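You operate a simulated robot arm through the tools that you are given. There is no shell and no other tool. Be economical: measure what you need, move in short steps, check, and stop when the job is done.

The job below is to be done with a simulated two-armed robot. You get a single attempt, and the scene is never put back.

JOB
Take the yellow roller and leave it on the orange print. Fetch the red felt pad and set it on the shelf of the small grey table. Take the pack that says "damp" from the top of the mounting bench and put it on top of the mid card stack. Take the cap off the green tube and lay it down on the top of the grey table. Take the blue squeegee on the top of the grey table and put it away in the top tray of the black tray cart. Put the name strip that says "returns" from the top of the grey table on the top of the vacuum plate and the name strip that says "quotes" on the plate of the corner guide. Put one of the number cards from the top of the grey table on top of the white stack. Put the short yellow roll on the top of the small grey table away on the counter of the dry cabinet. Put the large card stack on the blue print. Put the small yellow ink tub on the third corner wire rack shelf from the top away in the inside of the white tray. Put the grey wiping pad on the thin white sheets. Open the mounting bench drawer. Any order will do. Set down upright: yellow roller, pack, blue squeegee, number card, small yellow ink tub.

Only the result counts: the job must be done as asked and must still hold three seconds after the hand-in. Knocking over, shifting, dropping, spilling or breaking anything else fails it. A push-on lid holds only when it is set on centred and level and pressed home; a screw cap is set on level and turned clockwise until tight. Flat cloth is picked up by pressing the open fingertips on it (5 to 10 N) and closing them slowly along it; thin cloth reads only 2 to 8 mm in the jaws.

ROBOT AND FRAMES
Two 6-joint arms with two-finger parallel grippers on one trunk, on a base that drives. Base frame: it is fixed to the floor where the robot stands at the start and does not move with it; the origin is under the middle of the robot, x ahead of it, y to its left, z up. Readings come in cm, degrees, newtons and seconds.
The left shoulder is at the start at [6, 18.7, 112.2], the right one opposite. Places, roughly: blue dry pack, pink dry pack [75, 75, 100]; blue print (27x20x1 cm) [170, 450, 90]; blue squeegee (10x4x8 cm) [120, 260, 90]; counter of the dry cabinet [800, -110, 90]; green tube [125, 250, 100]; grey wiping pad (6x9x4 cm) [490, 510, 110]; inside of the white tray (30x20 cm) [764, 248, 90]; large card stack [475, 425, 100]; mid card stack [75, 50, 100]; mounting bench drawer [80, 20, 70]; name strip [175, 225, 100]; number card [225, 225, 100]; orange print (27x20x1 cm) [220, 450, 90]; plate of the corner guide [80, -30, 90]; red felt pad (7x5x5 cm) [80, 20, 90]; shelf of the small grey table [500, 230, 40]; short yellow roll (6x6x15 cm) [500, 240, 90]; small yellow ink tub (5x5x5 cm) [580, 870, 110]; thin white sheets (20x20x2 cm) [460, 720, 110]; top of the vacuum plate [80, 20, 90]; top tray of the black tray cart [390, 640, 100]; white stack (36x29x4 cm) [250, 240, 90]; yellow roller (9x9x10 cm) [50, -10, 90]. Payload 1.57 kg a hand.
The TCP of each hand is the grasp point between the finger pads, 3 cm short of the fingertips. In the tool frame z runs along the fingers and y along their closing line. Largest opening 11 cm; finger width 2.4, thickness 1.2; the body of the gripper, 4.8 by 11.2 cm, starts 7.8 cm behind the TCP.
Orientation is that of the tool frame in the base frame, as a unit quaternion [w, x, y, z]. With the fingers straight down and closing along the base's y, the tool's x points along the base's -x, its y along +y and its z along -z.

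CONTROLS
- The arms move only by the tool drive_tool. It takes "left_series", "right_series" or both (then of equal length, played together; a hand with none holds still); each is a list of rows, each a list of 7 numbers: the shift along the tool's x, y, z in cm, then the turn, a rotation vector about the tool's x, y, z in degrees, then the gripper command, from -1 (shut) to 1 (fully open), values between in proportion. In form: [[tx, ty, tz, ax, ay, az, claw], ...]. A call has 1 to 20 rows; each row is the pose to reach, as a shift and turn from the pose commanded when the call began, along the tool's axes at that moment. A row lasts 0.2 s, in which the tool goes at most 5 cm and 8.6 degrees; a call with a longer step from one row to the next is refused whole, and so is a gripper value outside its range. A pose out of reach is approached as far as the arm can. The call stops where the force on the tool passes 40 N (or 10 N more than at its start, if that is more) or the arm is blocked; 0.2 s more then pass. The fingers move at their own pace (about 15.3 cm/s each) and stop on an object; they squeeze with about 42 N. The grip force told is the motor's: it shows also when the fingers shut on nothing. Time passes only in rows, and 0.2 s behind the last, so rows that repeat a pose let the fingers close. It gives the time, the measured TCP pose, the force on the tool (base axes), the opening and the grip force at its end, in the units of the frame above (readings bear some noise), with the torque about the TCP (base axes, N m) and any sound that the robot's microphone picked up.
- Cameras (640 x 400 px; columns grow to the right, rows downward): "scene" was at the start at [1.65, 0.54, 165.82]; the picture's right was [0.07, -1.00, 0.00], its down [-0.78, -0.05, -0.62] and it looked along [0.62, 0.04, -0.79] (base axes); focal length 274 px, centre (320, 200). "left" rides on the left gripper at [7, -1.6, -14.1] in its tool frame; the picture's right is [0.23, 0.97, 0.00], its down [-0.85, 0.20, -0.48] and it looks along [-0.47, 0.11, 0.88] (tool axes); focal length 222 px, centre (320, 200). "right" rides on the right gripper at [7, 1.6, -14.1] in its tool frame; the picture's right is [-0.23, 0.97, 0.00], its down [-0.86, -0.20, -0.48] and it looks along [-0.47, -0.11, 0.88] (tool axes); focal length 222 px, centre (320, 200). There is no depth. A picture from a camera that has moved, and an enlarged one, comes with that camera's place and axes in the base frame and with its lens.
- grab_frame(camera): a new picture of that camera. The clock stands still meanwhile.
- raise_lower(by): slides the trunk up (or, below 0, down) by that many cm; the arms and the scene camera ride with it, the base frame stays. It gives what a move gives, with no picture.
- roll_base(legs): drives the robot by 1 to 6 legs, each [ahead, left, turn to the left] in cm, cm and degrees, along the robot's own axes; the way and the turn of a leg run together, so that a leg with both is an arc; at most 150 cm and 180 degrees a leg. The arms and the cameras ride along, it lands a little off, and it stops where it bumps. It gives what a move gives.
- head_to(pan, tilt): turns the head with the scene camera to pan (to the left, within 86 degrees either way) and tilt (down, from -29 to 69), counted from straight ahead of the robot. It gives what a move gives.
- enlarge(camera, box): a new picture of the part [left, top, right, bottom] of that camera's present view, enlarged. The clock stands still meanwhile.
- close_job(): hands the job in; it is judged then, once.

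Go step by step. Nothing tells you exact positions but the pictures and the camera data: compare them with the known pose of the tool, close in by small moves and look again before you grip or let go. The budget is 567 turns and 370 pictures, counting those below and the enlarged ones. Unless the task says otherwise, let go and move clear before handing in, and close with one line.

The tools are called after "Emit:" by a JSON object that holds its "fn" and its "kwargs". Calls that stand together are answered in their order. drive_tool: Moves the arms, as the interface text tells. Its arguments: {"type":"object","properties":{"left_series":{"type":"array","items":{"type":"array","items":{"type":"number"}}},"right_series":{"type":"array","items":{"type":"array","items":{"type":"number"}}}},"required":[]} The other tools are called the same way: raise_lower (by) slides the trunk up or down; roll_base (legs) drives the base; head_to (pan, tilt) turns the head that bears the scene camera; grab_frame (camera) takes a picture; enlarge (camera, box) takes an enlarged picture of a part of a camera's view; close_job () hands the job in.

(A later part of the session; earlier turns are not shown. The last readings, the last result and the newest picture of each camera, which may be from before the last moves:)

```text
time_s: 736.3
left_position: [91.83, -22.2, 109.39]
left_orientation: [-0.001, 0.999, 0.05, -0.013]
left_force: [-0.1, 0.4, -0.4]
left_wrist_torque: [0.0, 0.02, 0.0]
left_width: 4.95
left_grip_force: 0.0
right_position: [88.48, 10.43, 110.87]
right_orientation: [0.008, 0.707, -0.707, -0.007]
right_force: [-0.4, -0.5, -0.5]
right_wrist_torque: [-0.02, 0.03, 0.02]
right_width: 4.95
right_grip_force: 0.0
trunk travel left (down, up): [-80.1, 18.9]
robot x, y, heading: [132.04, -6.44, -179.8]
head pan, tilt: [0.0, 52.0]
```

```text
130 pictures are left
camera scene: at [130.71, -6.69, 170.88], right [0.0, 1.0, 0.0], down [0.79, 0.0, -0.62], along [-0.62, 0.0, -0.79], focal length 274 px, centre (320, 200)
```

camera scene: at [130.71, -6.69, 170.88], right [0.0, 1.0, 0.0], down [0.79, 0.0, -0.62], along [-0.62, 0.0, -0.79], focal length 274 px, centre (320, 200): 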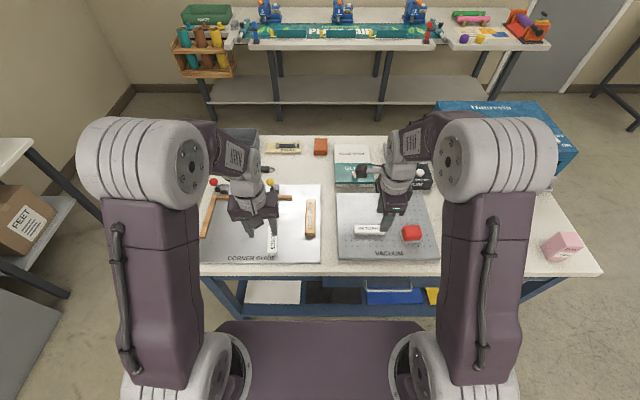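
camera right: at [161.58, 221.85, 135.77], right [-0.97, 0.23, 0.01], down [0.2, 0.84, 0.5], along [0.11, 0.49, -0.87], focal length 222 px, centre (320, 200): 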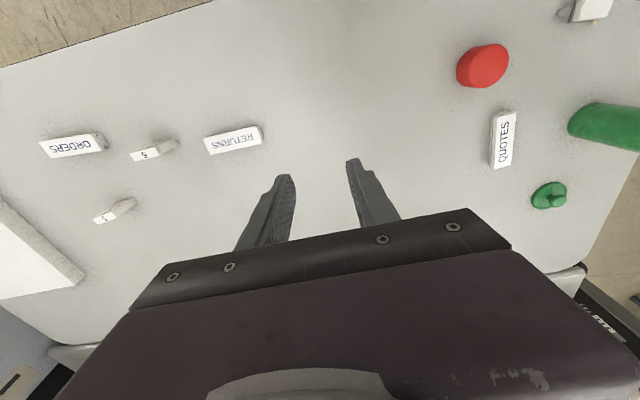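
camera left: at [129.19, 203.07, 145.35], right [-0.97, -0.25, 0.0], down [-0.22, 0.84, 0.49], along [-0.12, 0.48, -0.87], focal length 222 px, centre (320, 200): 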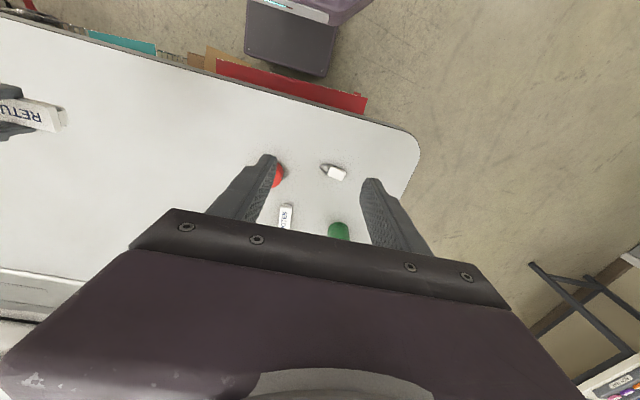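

Both strips are placed. Next the packs: restore the right wrist and move right to read their labels.

Emit:
{"fn": "drive_tool", "kwargs": {"right_series": [[0, -2, -1, 0, 0, -8, 0], [0, -4, -2, 0, 0, -16, 0], [0, -6, -3, 0, 0, -24, 0], [0, -6, -4, 0, 0, -32, 0], [0, -6, -4, 0, 0, -40, 0], [0, -6, -4, 0, 0, -48, 0], [0, -6, -4, 0, 0, -56, 0], [0, -6, -4, 0, 0, -64, 0], [0, -6, -4, 0, 0, -72, 0], [0, -6, -4, 0, 0, -80, 0], [0, -6, -4, 0, 0, -88, 0], [0, -6, -4, 0, 0, -90, 0]]}}

Emit:
{"fn": "roll_base", "kwargs": {"legs": [[-15, 0, 0], [0, -60, 0]]}}

Emit:
{"fn": "head_to", "kwargs": {"pan": -10, "tilt": 45}}

Emit:
{"fn": "grab_frame", "kwargs": {"camera": "scene"}}

```text
time_s: 738.9
left_position: [91.67, -22.06, 109.35]
left_orientation: [-0.001, 0.999, 0.05, -0.011]
left_force: [0.0, -0.1, -1.1]
left_wrist_torque: [0.02, -0.02, -0.04]
left_width: 4.94
left_grip_force: 0.0
right_position: [94.14, 10.05, 114.73]
right_orientation: [0.001, 1.0, 0.0, -0.01]
right_force: [0.1, 0.9, -0.1]
right_wrist_torque: [0.01, -0.01, 0.0]
right_width: 5.5
right_grip_force: 0.0
trunk travel left (down, up): [-80.1, 18.9]
robot x, y, heading: [132.01, -6.62, -180.0]
head pan, tilt: [0.0, 52.0]
```

```text
time_s: 743.2
left_position: [106.62, 37.11, 109.31]
left_orientation: [-0.001, 0.999, 0.049, -0.011]
left_force: [0.0, -0.6, -0.1]
left_wrist_torque: [-0.01, -0.01, 0.01]
left_width: 4.95
left_grip_force: 0.1
right_position: [109.09, 69.53, 114.67]
right_orientation: [0.0, 1.0, -0.003, -0.009]
right_force: [-0.2, -0.3, 0.3]
right_wrist_torque: [0.01, -0.01, 0.0]
right_width: 5.52
right_grip_force: 0.1
trunk travel left (down, up): [-80.1, 18.9]
robot x, y, heading: [146.5, 52.39, 180.1]
head pan, tilt: [0.0, 52.0]
```

```text
time_s: 744.0
left_position: [106.51, 37.27, 109.26]
left_orientation: [0.0, 0.999, 0.049, -0.012]
left_force: [0.0, 0.0, 0.5]
left_wrist_torque: [0.01, 0.01, 0.02]
left_width: 4.93
left_grip_force: 0.2
right_position: [109.04, 69.63, 114.72]
right_orientation: [0.0, 1.0, -0.003, -0.01]
right_force: [-0.5, 0.2, 0.6]
right_wrist_torque: [0.04, -0.04, 0.01]
right_width: 5.51
right_grip_force: 0.1
trunk travel left (down, up): [-80.1, 18.9]
robot x, y, heading: [146.84, 52.57, 179.8]
head pan, tilt: [-10.0, 45.0]
```

```text
129 pictures are left
camera scene: at [144.83, 54.06, 171.84], right [0.18, 0.98, 0.0], down [0.7, -0.12, -0.71], along [-0.7, 0.12, -0.71], focal length 274 px, centre (320, 200)
```

scene: 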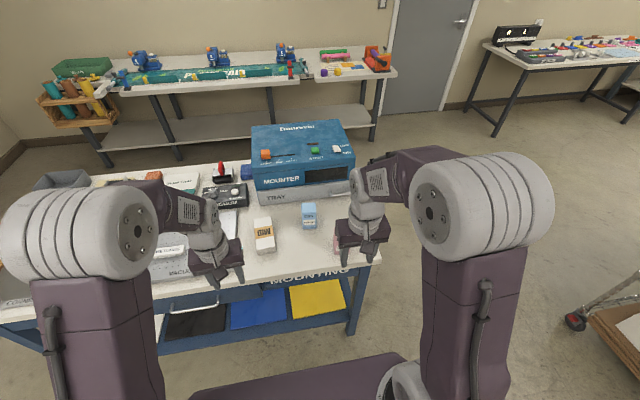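

Emit:
{"fn": "enlarge", "kwargs": {"camera": "scene", "box": [230, 170, 400, 280]}}

Emit:
{"fn": "grab_frame", "kwargs": {"camera": "right"}}

```text
3.64 times, centred on (315, 225) of scene
camera zoom: at [144.83, 54.06, 171.84], right [0.18, 0.98, 0.0], down [0.7, -0.12, -0.71], along [-0.7, 0.12, -0.71], focal length 996 px, centre (338, 109)
```

zoom: 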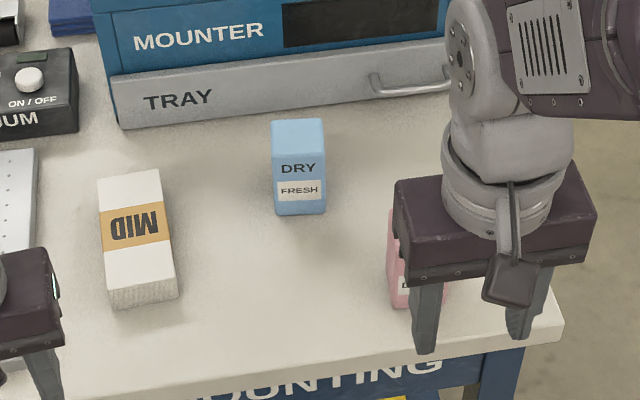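

```text
127 pictures are left
camera right: at [116.3, 67.98, 128.72], right [-0.23, -0.97, 0.01], down [-0.84, 0.2, 0.49], along [-0.48, 0.11, -0.87], focal length 222 px, centre (320, 200)
```

right: 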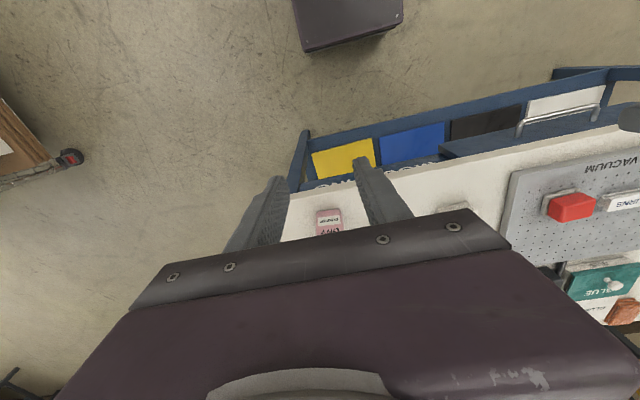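

Emit:
{"fn": "enlarge", "kwargs": {"camera": "right", "box": [300, 195, 360, 240]}}

```text
8.89 times, centred on (330, 218) of right
camera zoom: at [116.3, 67.98, 128.72], right [-0.23, -0.97, 0.01], down [-0.84, 0.2, 0.49], along [-0.48, 0.11, -0.87], focal length 1974 px, centre (231, 44)
```

zoom: 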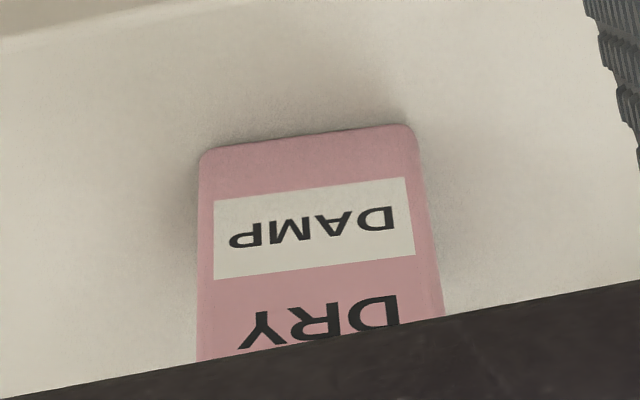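

The pink pack says DAMP; it stands at about [87.5,72]. I'll go over it.

Emit:
{"fn": "roll_base", "kwargs": {"legs": [[9, 0, 0]]}}

Emit:
{"fn": "drive_tool", "kwargs": {"right_series": [[-4, -0.8, 0, 0, 0.5, 0, 0.35], [-8, -1.6, 0, 0, 1, 0, 0.35], [-12, -2.4, 2, 0, 1, 0, 0.35], [-12.5, -2.4, 5, 0, 1, 0, 0.35], [-12.5, -2.4, 5, 0, 1, 0, 0.35]]}}

Emit:
{"fn": "grab_frame", "kwargs": {"camera": "right"}}

Emit:
{"fn": "enlarge", "kwargs": {"camera": "scene", "box": [230, 150, 400, 280]}}

```text
time_s: 745.1
left_position: [97.85, 37.21, 109.43]
left_orientation: [-0.001, 0.999, 0.049, -0.013]
left_force: [-1.0, 0.2, 0.7]
left_wrist_torque: [0.0, 0.04, -0.02]
left_width: 4.93
left_grip_force: 0.0
right_position: [100.38, 69.52, 114.77]
right_orientation: [0.001, 1.0, -0.001, -0.011]
right_force: [1.2, -0.2, 0.5]
right_wrist_torque: [-0.01, 0.02, 0.0]
right_width: 5.49
right_grip_force: 0.1
trunk travel left (down, up): [-80.1, 18.9]
robot x, y, heading: [137.78, 52.27, 180.1]
head pan, tilt: [-10.0, 45.0]
```

```text
time_s: 746.3
left_position: [97.65, 37.21, 109.29]
left_orientation: [-0.001, 0.999, 0.049, -0.011]
left_force: [0.3, 1.3, 0.7]
left_wrist_torque: [0.0, 0.02, -0.02]
left_width: 4.95
left_grip_force: 0.0
right_position: [87.82, 72.31, 110.1]
right_orientation: [0.001, 1.0, -0.002, -0.002]
right_force: [0.2, 0.3, -0.6]
right_wrist_torque: [0.0, 0.01, 0.0]
right_width: 7.43
right_grip_force: 0.1
trunk travel left (down, up): [-80.1, 18.9]
robot x, y, heading: [137.46, 52.44, 179.7]
head pan, tilt: [-10.0, 45.0]
```

```text
125 pictures are left
camera right: at [94.77, 70.68, 124.25], right [-0.23, -0.97, 0.0], down [-0.85, 0.2, 0.48], along [-0.47, 0.11, -0.88], focal length 222 px, centre (320, 200)
```

right: 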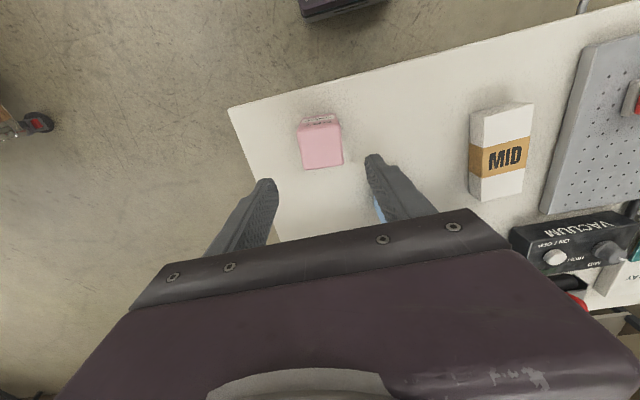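

```text
3.08 times, centred on (315, 215) of scene
camera zoom: at [135.97, 54.0, 171.84], right [0.18, 0.98, 0.0], down [0.7, -0.12, -0.71], along [-0.7, 0.12, -0.71], focal length 842 px, centre (335, 154)
```

zoom: 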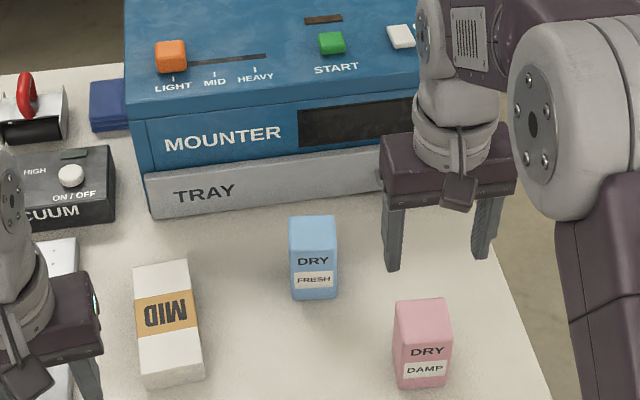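

Emit:
{"fn": "drive_tool", "kwargs": {"right_series": [[0, 0.2, 4, 0, 0, 0, 0.35], [0, 0.2, 8, 0, 0, 0, 0.35], [0, 0.2, 12, 0, 0, 0, 0.35], [0, 0.2, 15, 0, 0, 0, 0.35], [0, 0.2, 18, 0, 0, 0, 0.35], [0, 0.2, 18, 0, 0, 0, 0.35], [0, 0.2, 18, 0, 0, 0, -0.2], [0, 0.2, 18, 0, 0, 0, -1], [0, 0.2, 18, 0, 0, 0, -1]]}}

Emit:
{"fn": "enlarge", "kwargs": {"camera": "scene", "box": [230, 150, 400, 280]}}

```text
time_s: 748.3
left_position: [97.57, 37.25, 109.46]
left_orientation: [-0.001, 0.999, 0.049, -0.011]
left_force: [-0.3, 0.0, -0.6]
left_wrist_torque: [-0.01, -0.01, 0.0]
left_width: 4.98
left_grip_force: 0.1
right_position: [87.46, 71.89, 91.89]
right_orientation: [0.001, 1.0, -0.002, -0.001]
right_force: [0.3, 0.9, 0.3]
right_wrist_torque: [-0.01, -0.02, 0.0]
right_width: 5.57
right_grip_force: 41.6
trunk travel left (down, up): [-80.1, 18.9]
robot x, y, heading: [138.0, 52.78, 179.9]
head pan, tilt: [-10.0, 45.0]
```

```text
3.08 times, centred on (315, 215) of scene
camera zoom: at [135.8, 54.04, 171.84], right [0.18, 0.98, 0.0], down [0.7, -0.12, -0.71], along [-0.7, 0.12, -0.71], focal length 842 px, centre (335, 154)
```

zoom: 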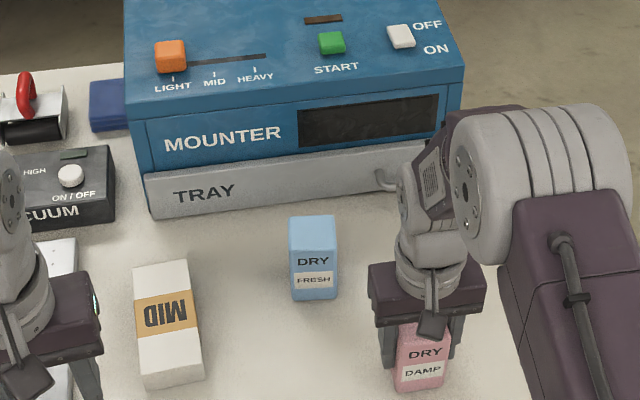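

Emit:
{"fn": "drive_tool", "kwargs": {"right_series": [[0, 0, -4, 0, 0, 0, -1], [0, 0, -8, 0, 0, 0, -1], [0, 0, -12, 0, 0, 0, -1], [0, 0, -16, 0, 0, 0, -1], [0, 0, -20, 0, 0, 0, -1]]}}

Emit:
{"fn": "roll_base", "kwargs": {"legs": [[0, 24, 0]]}}

Emit:
{"fn": "drive_tool", "kwargs": {"right_series": [[-4, 0.8, 0, 0, 0, 0, -1], [-8, 1.6, 0, 0, 0, 0, -1], [-9.5, 2.5, 2, 0, 0, 0, -1], [-9.5, 2.5, 6, 0, 0, 0, -1], [-9.5, 2.5, 6, 0, 0, 0, -1]]}}

Emit:
{"fn": "grab_frame", "kwargs": {"camera": "right"}}

Emit:
{"fn": "enlarge", "kwargs": {"camera": "scene", "box": [230, 130, 430, 270]}}

```text
time_s: 749.5
left_position: [97.67, 37.24, 109.39]
left_orientation: [0.0, 0.999, 0.049, -0.011]
left_force: [0.9, -0.5, 0.0]
left_wrist_torque: [0.02, 0.03, 0.0]
left_width: 4.95
left_grip_force: 0.0
right_position: [87.69, 71.65, 112.27]
right_orientation: [0.001, 1.0, -0.002, -0.001]
right_force: [0.4, -0.3, -1.4]
right_wrist_torque: [0.0, 0.01, -0.01]
right_width: 5.58
right_grip_force: 42.0
trunk travel left (down, up): [-80.1, 18.9]
robot x, y, heading: [137.7, 52.69, 180.1]
head pan, tilt: [-10.0, 45.0]
```

```text
time_s: 751.3
left_position: [97.39, 12.94, 109.4]
left_orientation: [0.001, 0.999, 0.047, -0.011]
left_force: [0.2, -0.5, -0.2]
left_wrist_torque: [-0.01, 0.0, -0.01]
left_width: 4.95
left_grip_force: 0.1
right_position: [87.54, 47.36, 112.04]
right_orientation: [0.002, 1.0, -0.004, -0.001]
right_force: [-0.2, 0.2, -2.1]
right_wrist_torque: [0.02, 0.0, -0.01]
right_width: 5.56
right_grip_force: 41.6
trunk travel left (down, up): [-80.1, 18.9]
robot x, y, heading: [137.73, 27.88, 179.6]
head pan, tilt: [-10.0, 45.0]
```

```text
time_s: 752.5
left_position: [97.31, 12.73, 109.29]
left_orientation: [-0.001, 0.999, 0.046, -0.011]
left_force: [0.0, 0.3, 0.3]
left_wrist_torque: [-0.01, 0.01, 0.05]
left_width: 4.96
left_grip_force: 0.2
right_position: [78.11, 44.74, 105.96]
right_orientation: [0.001, 1.0, -0.005, -0.001]
right_force: [-0.6, 0.5, -2.1]
right_wrist_torque: [0.01, 0.01, -0.01]
right_width: 5.59
right_grip_force: 41.2
trunk travel left (down, up): [-80.1, 18.9]
robot x, y, heading: [137.71, 27.62, 179.7]
head pan, tilt: [-10.0, 45.0]
```

```text
122 pictures are left
camera right: at [84.98, 43.02, 120.1], right [-0.24, -0.97, 0.0], down [-0.85, 0.21, 0.48], along [-0.47, 0.11, -0.88], focal length 222 px, centre (320, 200)
```

right: 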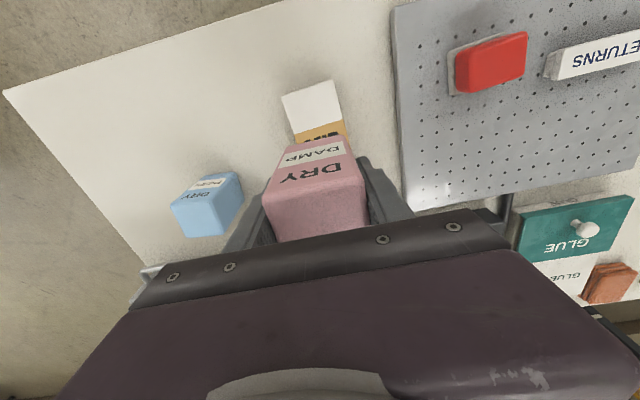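

```text
2.86 times, centred on (330, 200) of scene
camera zoom: at [135.68, 29.3, 171.84], right [0.18, 0.98, 0.0], down [0.7, -0.13, -0.71], along [-0.7, 0.13, -0.71], focal length 782 px, centre (291, 200)
```

zoom: 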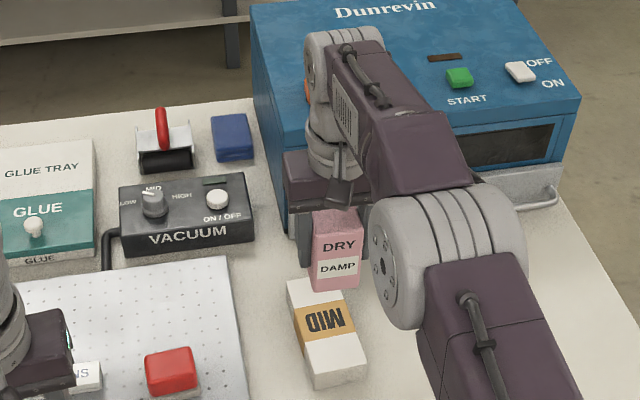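

Emit:
{"fn": "drive_tool", "kwargs": {"right_series": [[0, 0, 4, 0, 0, 0, -1], [0, 0, 7, 0, 0, 0, -1], [0, 0, 8.3, 0, 0, 0, -1], [0, 0, 9, 0, 0, 0, -1], [0, 0, 9.6, 0, 0, 0, -1], [0, 0, 10.2, 0, 0, 0, -1], [0, 0, 10.8, 0, 0, 0, -1], [0, 0, 11.4, 0, 0, 0, -1], [0, 0, 12, 0, 0, 0, -1], [0, 0, 12.6, 0, 0, 0, -1]]}}

Emit:
{"fn": "enlarge", "kwargs": {"camera": "scene", "box": [230, 130, 430, 270]}}

```text
time_s: 754.7
left_position: [97.86, 12.53, 109.54]
left_orientation: [0.0, 0.999, 0.047, -0.013]
left_force: [0.1, 0.2, 0.3]
left_wrist_torque: [-0.01, -0.02, 0.03]
left_width: 4.94
left_grip_force: 0.1
right_position: [78.59, 44.78, 94.11]
right_orientation: [0.0, 1.0, -0.004, -0.005]
right_force: [-1.7, 0.2, 35.3]
right_wrist_torque: [-0.02, 0.04, 0.02]
right_width: 5.58
right_grip_force: 41.8
right hand out of reach, approached as far as the arm can: row 9, 10
trunk travel left (down, up): [-80.1, 18.9]
robot x, y, heading: [137.42, 27.83, 179.6]
head pan, tilt: [-10.0, 45.0]
```

```text
2.86 times, centred on (330, 200) of scene
camera zoom: at [136.34, 29.07, 171.86], right [0.18, 0.98, 0.0], down [0.69, -0.13, -0.71], along [-0.7, 0.13, -0.7], focal length 782 px, centre (291, 200)
```

zoom: 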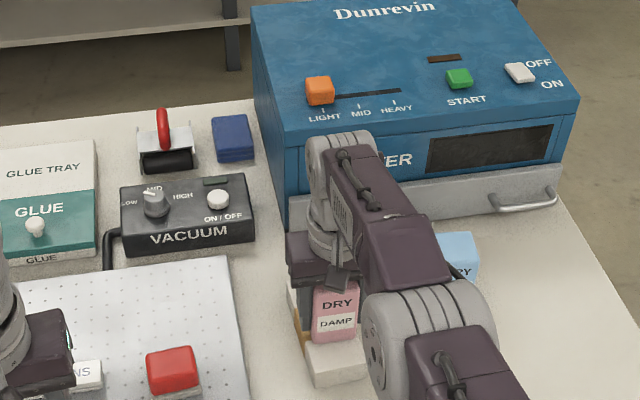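

Emit:
{"fn": "drive_tool", "kwargs": {"right_series": [[0, 0, -0.4, 0, 0, 0, -1], [0, 0, -0.8, 0, 0, 0, -1], [0, 0, -0.8, 0, 0, 0, -1]]}}

Emit:
{"fn": "enlarge", "kwargs": {"camera": "right", "box": [180, 60, 500, 260]}}

```text
time_s: 755.5
left_position: [97.39, 12.66, 109.35]
left_orientation: [0.0, 0.999, 0.046, -0.011]
left_force: [-0.1, -0.7, -0.3]
left_wrist_torque: [-0.02, -0.02, -0.01]
left_width: 4.95
left_grip_force: 0.0
right_position: [78.46, 44.98, 94.33]
right_orientation: [0.001, 1.0, -0.005, 0.002]
right_force: [-1.0, 0.4, -2.1]
right_wrist_torque: [-0.01, 0.01, 0.03]
right_width: 5.59
right_grip_force: 41.7
trunk travel left (down, up): [-80.1, 18.9]
robot x, y, heading: [137.39, 27.9, 179.8]
head pan, tilt: [-10.0, 45.0]
```

```text
2.00 times, centred on (340, 160) of right
camera zoom: at [85.39, 43.27, 108.45], right [-0.24, -0.97, 0.0], down [-0.85, 0.21, 0.48], along [-0.46, 0.11, -0.88], focal length 444 px, centre (280, 280)
```

zoom: 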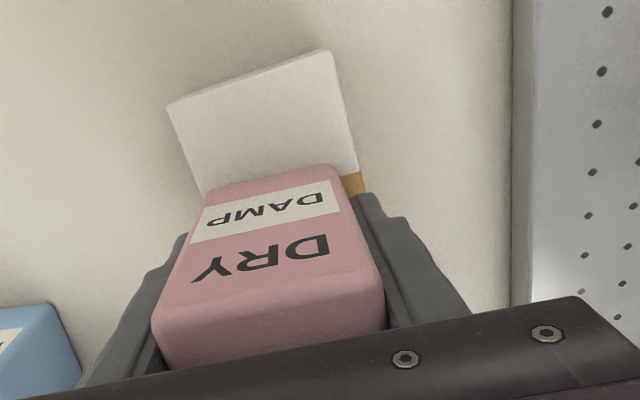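

Emit:
{"fn": "drive_tool", "kwargs": {"right_series": [[0, 0, 0.2, 0, 0, 0, -1], [0, 0, 0.2, 0, 0, 0, 0], [0, 0, 0.2, 0, 0, 0, 0.3], [0, 0, 0.2, 0, 0, 0, 0.3], [0, 0, -3, 0, 0, 0, 0.3], [0, 0, -7, 0, 0, 0, 0.3], [0, 0, -11, 0, 0, 0, 0.3], [0, 0, -15, 0, 0, 0, 0.3], [2, 0, -18, 0, 0, 0, 0.3], [6, 0, -20, 0, 0, 0, 0.3]]}}

Emit:
{"fn": "enlarge", "kwargs": {"camera": "scene", "box": [230, 130, 430, 270]}}

```text
time_s: 757.7
left_position: [97.31, 12.78, 109.32]
left_orientation: [-0.001, 0.999, 0.046, -0.012]
left_force: [-0.1, 0.2, 0.2]
left_wrist_torque: [0.01, -0.02, 0.0]
left_width: 4.93
left_grip_force: 0.0
right_position: [78.97, 44.86, 113.77]
right_orientation: [0.001, 1.0, -0.004, 0.0]
right_force: [-0.1, 0.5, 0.2]
right_wrist_torque: [-0.01, 0.01, -0.03]
right_width: 7.13
right_grip_force: 0.1
right hand out of reach, approached as far as the arm can: row 6, 7, 9, 10
trunk travel left (down, up): [-80.1, 18.9]
robot x, y, heading: [137.89, 27.89, 179.8]
head pan, tilt: [-10.0, 45.0]
```

```text
2.86 times, centred on (330, 200) of scene
camera zoom: at [135.71, 29.28, 171.84], right [0.18, 0.98, 0.0], down [0.7, -0.13, -0.71], along [-0.7, 0.13, -0.71], focal length 782 px, centre (291, 200)
```

zoom: 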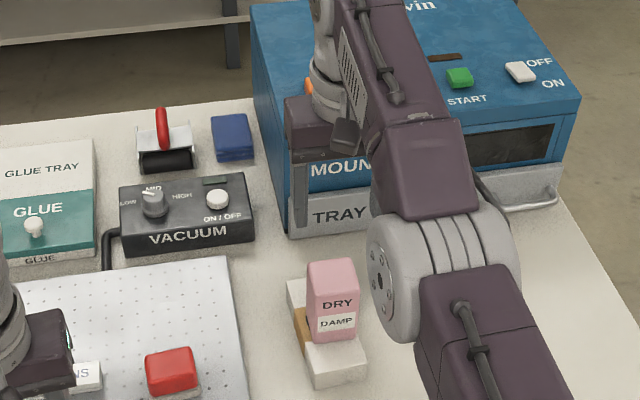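

The damp pack stands on the mid stack. Now the drawer: I'll look at its handle with the left wrist camera.

Emit:
{"fn": "grab_frame", "kwargs": {"camera": "left"}}

Emit:
{"fn": "head_to", "kwargs": {"pan": 10, "tilt": 60}}

Emit:
{"fn": "grab_frame", "kwargs": {"camera": "scene"}}

```text
117 pictures are left
camera left: at [104.43, 15.0, 123.31], right [0.32, -0.95, -0.01], down [-0.82, -0.28, 0.5], along [-0.47, -0.15, -0.87], focal length 222 px, centre (320, 200)
```

left: 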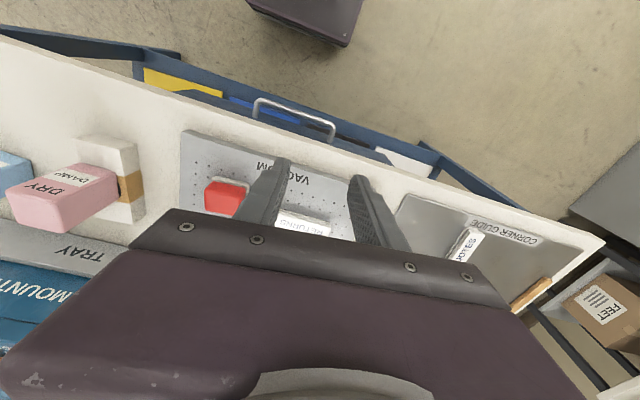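

```text
time_s: 758.5
left_position: [97.27, 12.71, 109.48]
left_orientation: [-0.001, 0.999, 0.046, -0.01]
left_force: [-1.0, 0.3, 0.2]
left_wrist_torque: [0.0, 0.0, 0.06]
left_width: 4.97
left_grip_force: 0.0
right_position: [79.02, 44.84, 113.6]
right_orientation: [0.001, 1.0, -0.004, 0.0]
right_force: [-0.2, 0.2, -1.1]
right_wrist_torque: [0.0, 0.0, 0.04]
right_width: 7.17
right_grip_force: 0.1
trunk travel left (down, up): [-80.1, 18.9]
robot x, y, heading: [137.56, 27.86, 179.6]
head pan, tilt: [10.0, 60.0]
```

```text
116 pictures are left
camera scene: at [137.14, 26.71, 169.9], right [-0.17, 0.99, 0.0], down [0.85, 0.14, -0.5], along [-0.49, -0.08, -0.87], focal length 274 px, centre (320, 200)
```

scene: 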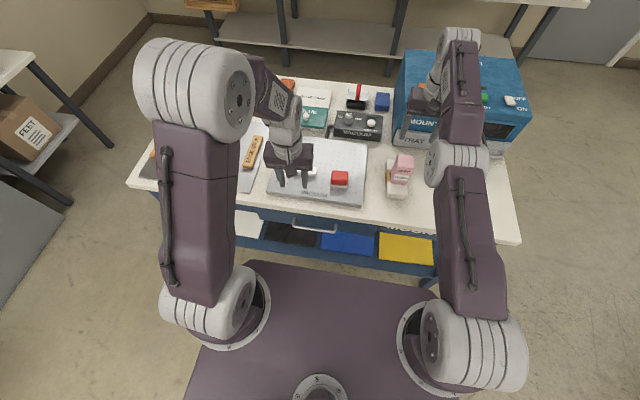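

Emit:
{"fn": "enlarge", "kwargs": {"camera": "left", "box": [220, 80, 360, 170]}}

Emit:
{"fn": "enlarge", "kwargs": {"camera": "scene", "box": [270, 190, 370, 260]}}

```text
4.44 times, centred on (290, 125) of left
camera zoom: at [104.44, 15.0, 123.31], right [0.32, -0.95, -0.01], down [-0.82, -0.28, 0.5], along [-0.47, -0.15, -0.87], focal length 987 px, centre (453, 533)
```

zoom: 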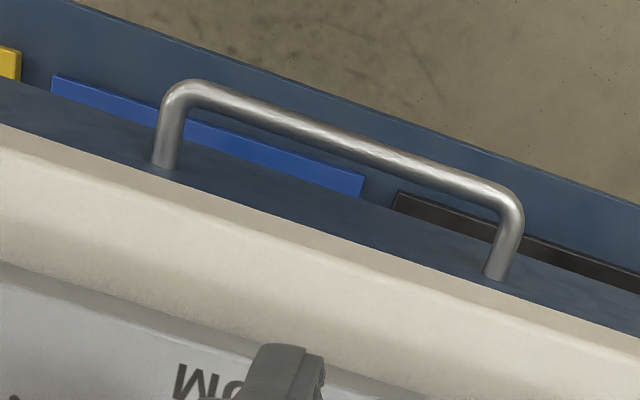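

```text
5.71 times, centred on (320, 225) of scene
camera zoom: at [137.14, 26.71, 169.9], right [-0.17, 0.99, 0.0], down [0.85, 0.14, -0.5], along [-0.49, -0.08, -0.87], focal length 1564 px, centre (320, 57)
```

zoom: 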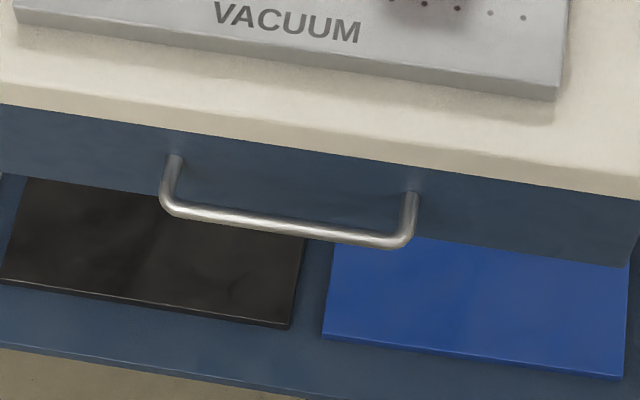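

The handle bar is at about [96.2,18,75.5], 3 cm off the panel. I'll retract the right hand and turn the left gripper 90° so one finger can go behind the bar.

Emit:
{"fn": "drive_tool", "kwargs": {"right_series": [[4, 0, -1, 0, 0, 0, 0], [8, 0, -2, 0, 0, 0, 0], [12, 0, -3, 0, 0, 0, 0], [16, 0, -4, 0, 0, 0, 0], [20, 0, -4, 0, 0, 0, 0], [20, 0, -4, 0, 0, 0, 0]]}}

Emit:
{"fn": "drive_tool", "kwargs": {"left_series": [[1, -1, 0, 0, 0, -8, -0.3], [2, -2, 0, 0, 0, -16, -0.3], [3, -3, 0, 0, 0, -24, -0.3], [4, -4, 0, 0, 0, -32, -0.3], [5, -5, 0, 0, 0, -40, -0.3], [6, -5, 0, 0, 0, -48, -0.3], [7, -5, 0, 0, 0, -56, -0.3], [7, -5, 0, 0, 0, -64, -0.3], [7, -5, 0, 0, 0, -72, -0.3], [7, -5, 0, 0, 0, -80, -0.3], [7, -5, 0, 0, 0, -84.7, -0.3], [7, -5, 0, 0, 0, -84.7, -0.3]]}}

```text
time_s: 759.9
left_position: [97.11, 12.92, 109.12]
left_orientation: [0.0, 0.999, 0.047, -0.011]
left_force: [-0.5, -0.5, -0.3]
left_wrist_torque: [-0.02, 0.01, -0.01]
left_width: 4.93
left_grip_force: 0.1
right_position: [83.28, 44.05, 126.57]
right_orientation: [0.001, 1.0, -0.004, 0.004]
right_force: [0.3, 0.8, 0.2]
right_wrist_torque: [0.01, -0.02, 0.03]
right_width: 5.49
right_grip_force: 0.2
right hand out of reach, approached as far as the arm can: row 1, 2, 3, 4, 5, 6
trunk travel left (down, up): [-80.1, 18.9]
robot x, y, heading: [137.97, 27.83, 179.3]
head pan, tilt: [10.0, 60.0]
```

```text
time_s: 762.5
left_position: [103.9, 18.26, 109.17]
left_orientation: [-0.007, 0.706, 0.708, -0.008]
left_force: [0.1, 0.0, 0.0]
left_wrist_torque: [0.01, 0.01, -0.04]
left_width: 3.84
left_grip_force: 0.0
right_position: [83.64, 44.01, 126.7]
right_orientation: [0.0, 1.0, -0.004, 0.002]
right_force: [-1.1, 0.1, 0.0]
right_wrist_torque: [0.01, 0.02, -0.02]
right_width: 5.5
right_grip_force: 0.0
trunk travel left (down, up): [-80.1, 18.9]
robot x, y, heading: [137.66, 27.78, 179.7]
head pan, tilt: [10.0, 60.0]
```

Emit:
{"fn": "drive_tool", "kwargs": {"left_series": [[0, 0, 3, 7, 0, 0, -0.38], [0, -0.5, 6, 14, 0, 0, -0.38], [0, -1, 10, 20, 0, 0, -0.38], [0, -1.5, 14, 25, 0, 0, -0.38], [0, -2, 18, 25, 0, 0, -0.38], [0, -2.5, 21, 25, 0, 0, -0.38], [0, -2.5, 21, 25, 0, 0, -0.38]]}}

Emit:
{"fn": "grab_frame", "kwargs": {"camera": "left"}}

Emit:
{"fn": "head_to", "kwargs": {"pan": 0, "tilt": 62}}

Emit:
{"fn": "enlarge", "kwargs": {"camera": "scene", "box": [240, 150, 400, 260]}}

```text
time_s: 764.1
left_position: [100.85, 18.38, 88.14]
left_orientation: [-0.161, 0.687, 0.69, -0.161]
left_force: [-0.5, -0.7, -0.7]
left_wrist_torque: [0.01, -0.03, 0.01]
left_width: 3.4
left_grip_force: 0.1
left hand out of reach, approached as far as the arm can: row 2, 3
right_position: [83.62, 44.05, 126.69]
right_orientation: [0.001, 1.0, -0.004, 0.003]
right_force: [0.8, 0.4, 0.2]
right_wrist_torque: [0.0, 0.0, -0.01]
right_width: 5.5
right_grip_force: 0.0
trunk travel left (down, up): [-80.1, 18.9]
robot x, y, heading: [137.67, 27.73, 179.6]
head pan, tilt: [10.0, 60.0]
```

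```text
113 pictures are left
camera left: at [105.66, 25.38, 101.58], right [0.87, 0.23, -0.43], down [0.39, -0.85, 0.34], along [-0.29, -0.47, -0.84], focal length 222 px, centre (320, 200)
```

left: 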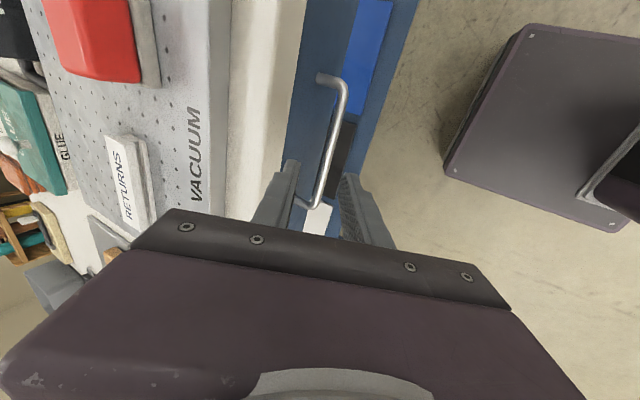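

```text
time_s: 764.8
left_position: [100.92, 18.33, 88.31]
left_orientation: [-0.161, 0.688, 0.689, -0.16]
left_force: [-1.1, -0.3, -0.1]
left_wrist_torque: [0.01, 0.05, 0.0]
left_width: 3.41
left_grip_force: 0.0
right_position: [83.67, 43.81, 126.79]
right_orientation: [0.0, 1.0, -0.004, 0.002]
right_force: [0.9, -0.9, 0.1]
right_wrist_torque: [-0.04, -0.03, -0.01]
right_width: 5.51
right_grip_force: 0.1
trunk travel left (down, up): [-80.1, 18.9]
robot x, y, heading: [137.98, 27.61, 179.6]
head pan, tilt: [0.0, 62.0]
```

```text
3.64 times, centred on (320, 205) of scene
camera zoom: at [137.31, 27.83, 169.67], right [0.01, 1.0, 0.0], down [0.88, -0.01, -0.47], along [-0.47, 0.0, -0.88], focal length 996 px, centre (320, 182)
```

zoom: 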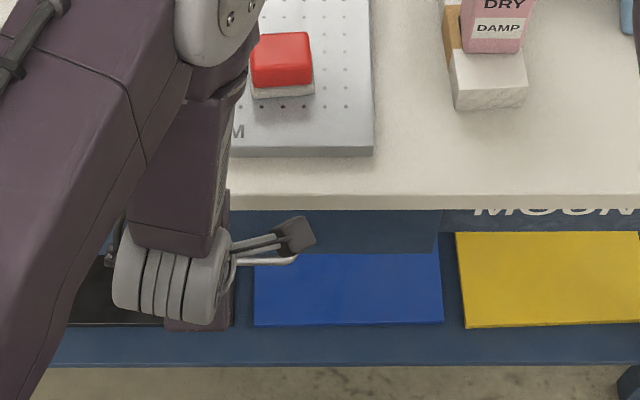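

The bar runs between the fingers in view. I'll advance along the tool.

Emit:
{"fn": "drive_tool", "kwargs": {"left_series": [[0, 0.3, 3, 0, 0, 0, -0.38], [0, 0.6, 6, 0, 0, 0, -0.38], [0, 0.9, 9, 0, 0, 0, -0.38], [0, 0.9, 9, 0, 0, 0, -0.38]]}}

Emit:
{"fn": "enlarge", "kwargs": {"camera": "left", "box": [160, 60, 480, 260]}}

```text
time_s: 765.8
left_position: [97.51, 18.18, 79.76]
left_orientation: [-0.162, 0.688, 0.689, -0.16]
left_force: [-0.3, 0.2, -0.1]
left_wrist_torque: [-0.02, 0.01, -0.01]
left_width: 3.43
left_grip_force: 0.0
right_position: [83.61, 44.01, 126.66]
right_orientation: [0.0, 1.0, -0.004, 0.003]
right_force: [0.5, -0.5, -0.2]
right_wrist_torque: [-0.03, 0.02, -0.02]
right_width: 5.49
right_grip_force: 0.0
trunk travel left (down, up): [-80.1, 18.9]
robot x, y, heading: [137.53, 27.61, 179.5]
head pan, tilt: [0.0, 62.0]
```

```text
2.00 times, centred on (320, 160) of left
camera zoom: at [102.34, 25.27, 93.15], right [0.87, 0.23, -0.43], down [0.39, -0.85, 0.34], along [-0.29, -0.47, -0.84], focal length 444 px, centre (320, 280)
```

zoom: 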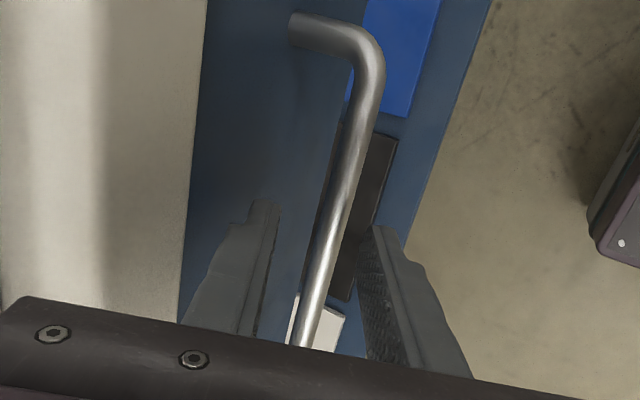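

Emit:
{"fn": "drive_tool", "kwargs": {"left_series": [[0, 0.2, 1.5, 0, 0, 0, -0.38], [0, 0.3, 3, 0, 0, 0, -0.38], [0, 0.3, 4.2, 0, 0, 0, -0.38], [0, 0.3, 4.2, 0, 0, 0, -0.38]]}}

Emit:
{"fn": "enlarge", "kwargs": {"camera": "left", "box": [160, 60, 480, 260]}}

```text
time_s: 766.8
left_position: [96.35, 18.24, 76.15]
left_orientation: [-0.16, 0.688, 0.689, -0.162]
left_force: [13.6, 0.3, 12.7]
left_wrist_torque: [0.05, 0.26, -0.04]
left_width: 2.81
left_grip_force: 0.0
right_position: [83.91, 43.94, 126.87]
right_orientation: [0.001, 1.0, -0.005, 0.001]
right_force: [-0.3, 0.5, 0.3]
right_wrist_torque: [0.02, -0.03, 0.01]
right_width: 5.5
right_grip_force: 0.1
trunk travel left (down, up): [-80.1, 18.9]
robot x, y, heading: [137.71, 27.85, 179.9]
head pan, tilt: [0.0, 62.0]
```

```text
2.00 times, centred on (320, 160) of left
camera zoom: at [101.16, 25.24, 89.4], right [0.87, 0.23, -0.43], down [0.39, -0.85, 0.34], along [-0.29, -0.47, -0.83], focal length 444 px, centre (320, 280)
```

zoom: 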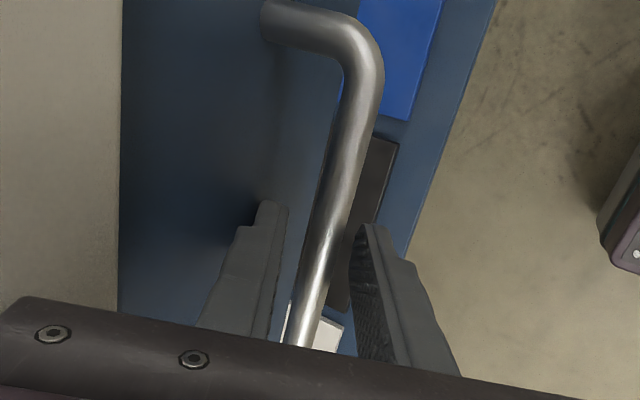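

The fingers straddle the bar (one lightly at the panel). Close on it.

Emit:
{"fn": "drive_tool", "kwargs": {"left_series": [[0, 0, -0.4, 0, 0, 0, -0.6], [0, 0, -0.4, 0, 0, 0, -1], [0, 0, -0.4, 0, 0, 0, -1], [0, 0, -0.4, 0, 0, 0, -1]]}}

Emit:
{"fn": "enlarge", "kwargs": {"camera": "left", "box": [160, 60, 480, 260]}}

```text
time_s: 767.8
left_position: [96.16, 18.27, 76.15]
left_orientation: [-0.158, 0.689, 0.689, -0.159]
left_force: [3.6, 3.0, -25.6]
left_wrist_torque: [0.22, 0.01, 0.4]
left_width: 1.15
left_grip_force: 28.7
right_position: [83.39, 44.01, 126.62]
right_orientation: [0.0, 1.0, -0.004, 0.004]
right_force: [0.7, -0.2, -0.7]
right_wrist_torque: [0.03, 0.0, 0.0]
right_width: 5.49
right_grip_force: 0.1
trunk travel left (down, up): [-80.1, 18.9]
robot x, y, heading: [137.69, 27.51, 179.6]
head pan, tilt: [0.0, 62.0]
```

```text
2.00 times, centred on (320, 160) of left
camera zoom: at [100.93, 25.25, 89.5], right [0.88, 0.23, -0.43], down [0.39, -0.85, 0.34], along [-0.29, -0.47, -0.84], focal length 444 px, centre (320, 280)
```

zoom: 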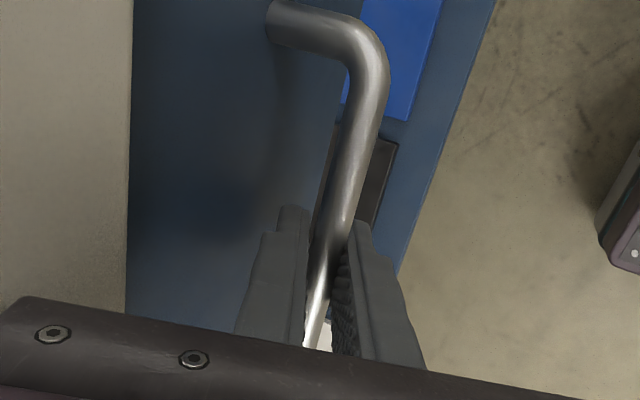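

Gripped the bar. I'll pull the drawer out by backing the base.

Emit:
{"fn": "roll_base", "kwargs": {"legs": [[-8, 0, 0]]}}

Emit:
{"fn": "enlarge", "kwargs": {"camera": "left", "box": [160, 60, 480, 260]}}

```text
time_s: 768.9
left_position: [104.16, 18.19, 76.47]
left_orientation: [-0.163, 0.687, 0.689, -0.162]
left_force: [-0.5, -0.2, 9.2]
left_wrist_torque: [0.8, 0.1, 0.05]
left_width: 1.18
left_grip_force: 29.3
right_position: [91.55, 43.76, 126.88]
right_orientation: [0.0, 1.0, -0.004, 0.001]
right_force: [0.3, 0.3, 0.5]
right_wrist_torque: [-0.01, 0.03, -0.01]
right_width: 5.5
right_grip_force: 0.1
trunk travel left (down, up): [-80.1, 18.9]
robot x, y, heading: [146.04, 27.52, 179.8]
head pan, tilt: [0.0, 62.0]
```

```text
2.00 times, centred on (320, 160) of left
camera zoom: at [108.97, 25.13, 89.83], right [0.87, 0.23, -0.44], down [0.4, -0.85, 0.34], along [-0.29, -0.47, -0.83], focal length 444 px, centre (320, 280)
```

zoom: 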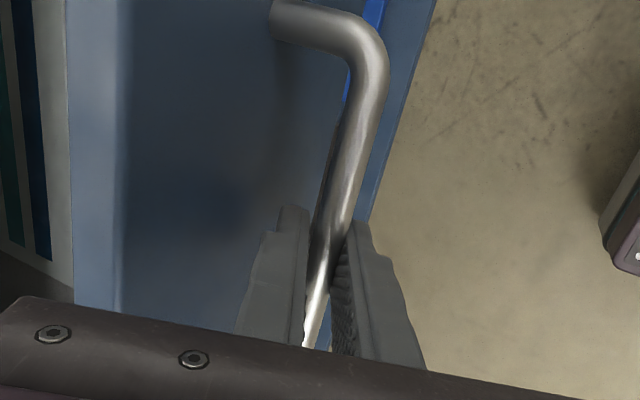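

It slides. I'll pull further.

Emit:
{"fn": "roll_base", "kwargs": {"legs": [[-10, 0, 0]]}}

Emit:
{"fn": "roll_base", "kwargs": {"legs": [[-10, 0, 0]]}}

Emit:
{"fn": "grab_frame", "kwargs": {"camera": "scene"}}

```text
time_s: 770.0
left_position: [114.11, 18.05, 76.23]
left_orientation: [-0.162, 0.687, 0.69, -0.161]
left_force: [0.2, 4.2, -13.4]
left_wrist_torque: [0.67, 0.03, 0.13]
left_width: 1.17
left_grip_force: 28.8
right_position: [101.52, 43.77, 126.58]
right_orientation: [0.001, 1.0, -0.003, 0.003]
right_force: [0.3, -0.6, 1.3]
right_wrist_torque: [0.02, 0.05, 0.01]
right_width: 5.53
right_grip_force: 0.1
trunk travel left (down, up): [-80.1, 18.9]
robot x, y, heading: [155.55, 28.09, 179.7]
head pan, tilt: [0.0, 62.0]
```

```text
time_s: 771.2
left_position: [124.29, 18.13, 76.27]
left_orientation: [-0.161, 0.687, 0.69, -0.161]
left_force: [-0.2, 4.8, -11.0]
left_wrist_torque: [0.54, 0.05, 0.18]
left_width: 1.17
left_grip_force: 28.9
right_position: [111.74, 43.75, 126.6]
right_orientation: [0.001, 1.0, -0.003, 0.003]
right_force: [0.1, 0.5, 0.3]
right_wrist_torque: [-0.02, 0.04, 0.01]
right_width: 5.49
right_grip_force: 0.0
trunk travel left (down, up): [-80.1, 18.9]
robot x, y, heading: [165.8, 27.47, 179.6]
head pan, tilt: [0.0, 62.0]
```

```text
107 pictures are left
camera scene: at [165.42, 27.76, 169.68], right [0.01, 1.0, 0.0], down [0.88, 0.0, -0.47], along [-0.47, 0.0, -0.88], focal length 274 px, centre (320, 200)
```

scene: 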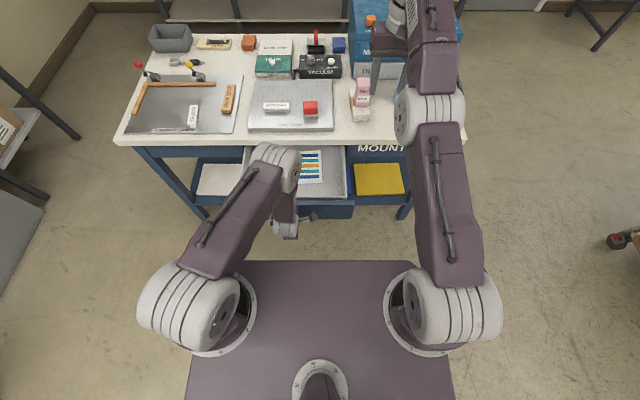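

Emit:
{"fn": "roll_base", "kwargs": {"legs": [[-3, 0, 0]]}}

Emit:
{"fn": "enlarge", "kwargs": {"camera": "scene", "box": [200, 110, 420, 240]}}

```text
time_s: 772.0
left_position: [126.96, 18.16, 76.43]
left_orientation: [-0.165, 0.687, 0.689, -0.162]
left_force: [-0.7, -0.8, 6.5]
left_wrist_torque: [0.51, 0.09, 0.09]
left_width: 1.17
left_grip_force: 28.9
right_position: [114.52, 43.56, 126.59]
right_orientation: [0.0, 1.0, -0.003, 0.004]
right_force: [0.5, 0.0, -1.1]
right_wrist_torque: [-0.01, -0.03, -0.02]
right_width: 5.48
right_grip_force: 0.1
trunk travel left (down, up): [-80.1, 18.9]
robot x, y, heading: [168.94, 27.56, 179.7]
head pan, tilt: [0.0, 62.0]
```

```text
2.91 times, centred on (310, 175) of scene
camera zoom: at [168.13, 27.61, 169.71], right [0.01, 1.0, 0.0], down [0.88, 0.0, -0.47], along [-0.47, 0.0, -0.88], focal length 796 px, centre (349, 273)
```

zoom: 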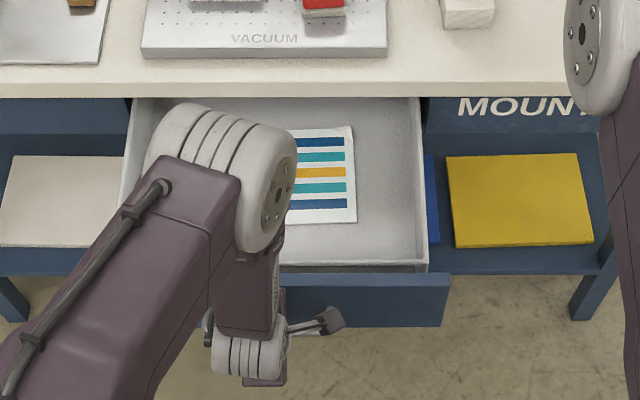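

Emit:
{"fn": "roll_base", "kwargs": {"legs": [[-4, 0, 0]]}}

Emit:
{"fn": "enlarge", "kwargs": {"camera": "scene", "box": [200, 90, 420, 220]}}

```text
time_s: 772.9
left_position: [130.87, 18.05, 76.39]
left_orientation: [-0.166, 0.686, 0.69, -0.162]
left_force: [-2.1, -3.8, 3.5]
left_wrist_torque: [0.66, 0.09, -0.03]
left_width: 1.18
left_grip_force: 29.1
right_position: [118.56, 43.64, 126.6]
right_orientation: [-0.001, 1.0, -0.004, 0.004]
right_force: [0.2, 0.3, -0.3]
right_wrist_torque: [-0.03, -0.04, 0.03]
right_width: 5.48
right_grip_force: 0.0
trunk travel left (down, up): [-80.1, 18.9]
robot x, y, heading: [172.99, 27.71, 179.8]
head pan, tilt: [0.0, 62.0]
```

```text
2.91 times, centred on (310, 155) of scene
camera zoom: at [172.23, 27.53, 169.71], right [0.01, 1.0, 0.0], down [0.88, 0.0, -0.47], along [-0.47, 0.0, -0.88], focal length 796 px, centre (349, 331)
```

zoom: 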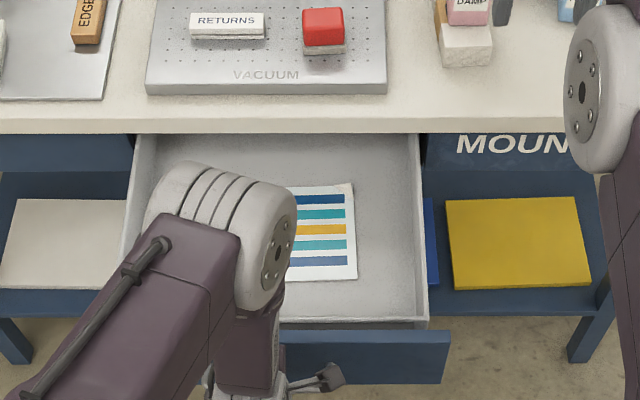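

Emit:
{"fn": "roll_base", "kwargs": {"legs": [[-3, 0, 0]]}}

```text
time_s: 773.9
left_position: [132.73, 18.3, 76.92]
left_orientation: [-0.178, 0.682, 0.688, -0.171]
left_force: [-0.7, -2.6, -0.3]
left_wrist_torque: [-0.1, 0.0, -0.31]
left_width: 1.17
left_grip_force: 29.3
right_position: [121.54, 43.69, 126.57]
right_orientation: [-0.001, 1.0, -0.005, 0.002]
right_force: [-0.5, 0.2, -0.6]
right_wrist_torque: [-0.03, -0.02, 0.0]
right_width: 5.5
right_grip_force: 0.1
trunk travel left (down, up): [-80.1, 18.9]
robot x, y, heading: [175.82, 27.56, 179.6]
head pan, tilt: [0.0, 62.0]
stopped in leg 1: the force on the tool passed its limit (the readings are from after the stop); the commanded pose is now the measured one
```

The drawer has reached its stop, fully open. I'll let go and withdraw along the tool axis.

Emit:
{"fn": "drive_tool", "kwargs": {"left_series": [[0, 0, 0, 0, 0, 0, -0.7], [0, 0, 0, 0, 0, 0, -0.5], [0, 0, 0, 0, 0, 0, -0.45], [0, 0, -3, 0, 0, 0, -0.45], [0, 0, -6, 0, 0, 0, -0.45], [0, 0, -10, 0, 0, 0, -0.45], [0, 0, -14, 0, 0, 0, -0.45]]}}

Emit:
{"fn": "grab_frame", "kwargs": {"camera": "scene"}}

```text
time_s: 775.5
left_position: [139.83, 18.16, 89.23]
left_orientation: [-0.178, 0.681, 0.689, -0.172]
left_force: [-0.3, 0.4, 0.5]
left_wrist_torque: [0.0, 0.0, -0.03]
left_width: 3.01
left_grip_force: 0.0
right_position: [121.71, 43.68, 126.65]
right_orientation: [0.0, 1.0, -0.005, 0.002]
right_force: [-0.5, -0.2, 0.3]
right_wrist_torque: [-0.02, 0.05, 0.0]
right_width: 5.5
right_grip_force: 0.0
trunk travel left (down, up): [-80.1, 18.9]
robot x, y, heading: [175.55, 27.67, 179.7]
head pan, tilt: [0.0, 62.0]
```

```text
104 pictures are left
camera scene: at [175.48, 27.65, 169.66], right [0.01, 1.0, 0.0], down [0.88, -0.01, -0.47], along [-0.47, 0.0, -0.88], focal length 274 px, centre (320, 200)
```

scene: 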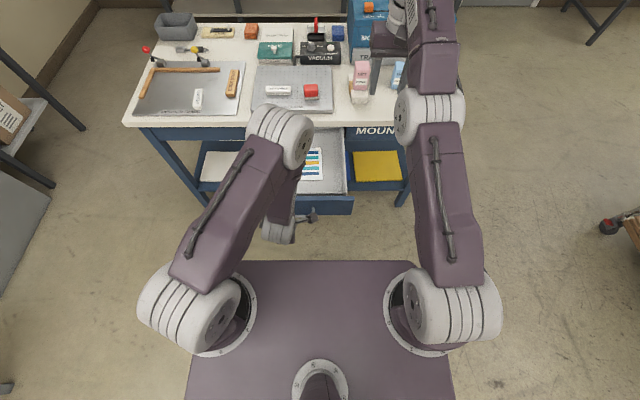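

Drawer is open. The red felt pad remains; I'll restore the left wrist and approach from beside the drawer.

Emit:
{"fn": "drive_tool", "kwargs": {"left_series": [[0, -2, -4, 0, 0, 0, 0], [0, -4, -8, -7, 0, 0, 0], [0, -6, -12, -14, 0, 0, 0], [0, -8, -15, -21, 0, 0, 0], [0, -8, -18, -28, 0, 0, 0], [0, -8, -18, -28, 0, 0, 0]]}}

Emit:
{"fn": "drive_tool", "kwargs": {"left_series": [[0, 0, 0, 0, 0, 8, 0], [0, 0, 0, 0, 0, 16, 0], [0, 0, 0, 0, 0, 24, 0], [0, 0, 0, 0, 0, 32, 0], [0, 0, 0, 0, 0, 40, 0], [0, 0, 0, 0, 0, 48, 0], [0, 0, 0, 0, 0, 56, 0], [0, 0, 0, 0, 0, 64, 0], [0, 0, 0, 0, 0, 72, 0], [0, 0, 0, 0, 0, 80, 0], [0, 0, 0, 0, 0, 88, 0], [0, 0, 0, 0, 0, 90, 0]]}}

```text
time_s: 776.9
left_position: [141.01, 16.02, 104.18]
left_orientation: [-0.036, 0.7, 0.708, -0.09]
left_force: [0.6, 0.0, 0.1]
left_wrist_torque: [-0.05, 0.04, -0.01]
left_width: 5.51
left_grip_force: 0.1
left hand out of reach, approached as far as the arm can: row 4, 5, 6
right_position: [121.7, 43.57, 126.61]
right_orientation: [0.0, 1.0, -0.004, 0.003]
right_force: [0.0, 0.1, 0.4]
right_wrist_torque: [-0.04, -0.01, 0.01]
right_width: 5.52
right_grip_force: 0.2
trunk travel left (down, up): [-80.1, 18.9]
robot x, y, heading: [175.8, 27.65, 180.0]
head pan, tilt: [0.0, 62.0]
```

```text
time_s: 779.5
left_position: [140.92, 16.44, 104.16]
left_orientation: [0.04, 0.995, 0.008, -0.088]
left_force: [0.5, 1.1, 0.0]
left_wrist_torque: [-0.01, -0.02, 0.04]
left_width: 5.51
left_grip_force: 0.0
right_position: [121.59, 43.67, 126.59]
right_orientation: [0.0, 1.0, -0.005, 0.003]
right_force: [-0.3, -0.3, 0.0]
right_wrist_torque: [0.03, 0.0, 0.0]
right_width: 5.49
right_grip_force: 0.0
trunk travel left (down, up): [-80.1, 18.9]
robot x, y, heading: [175.27, 27.45, 179.6]
head pan, tilt: [0.0, 62.0]
```

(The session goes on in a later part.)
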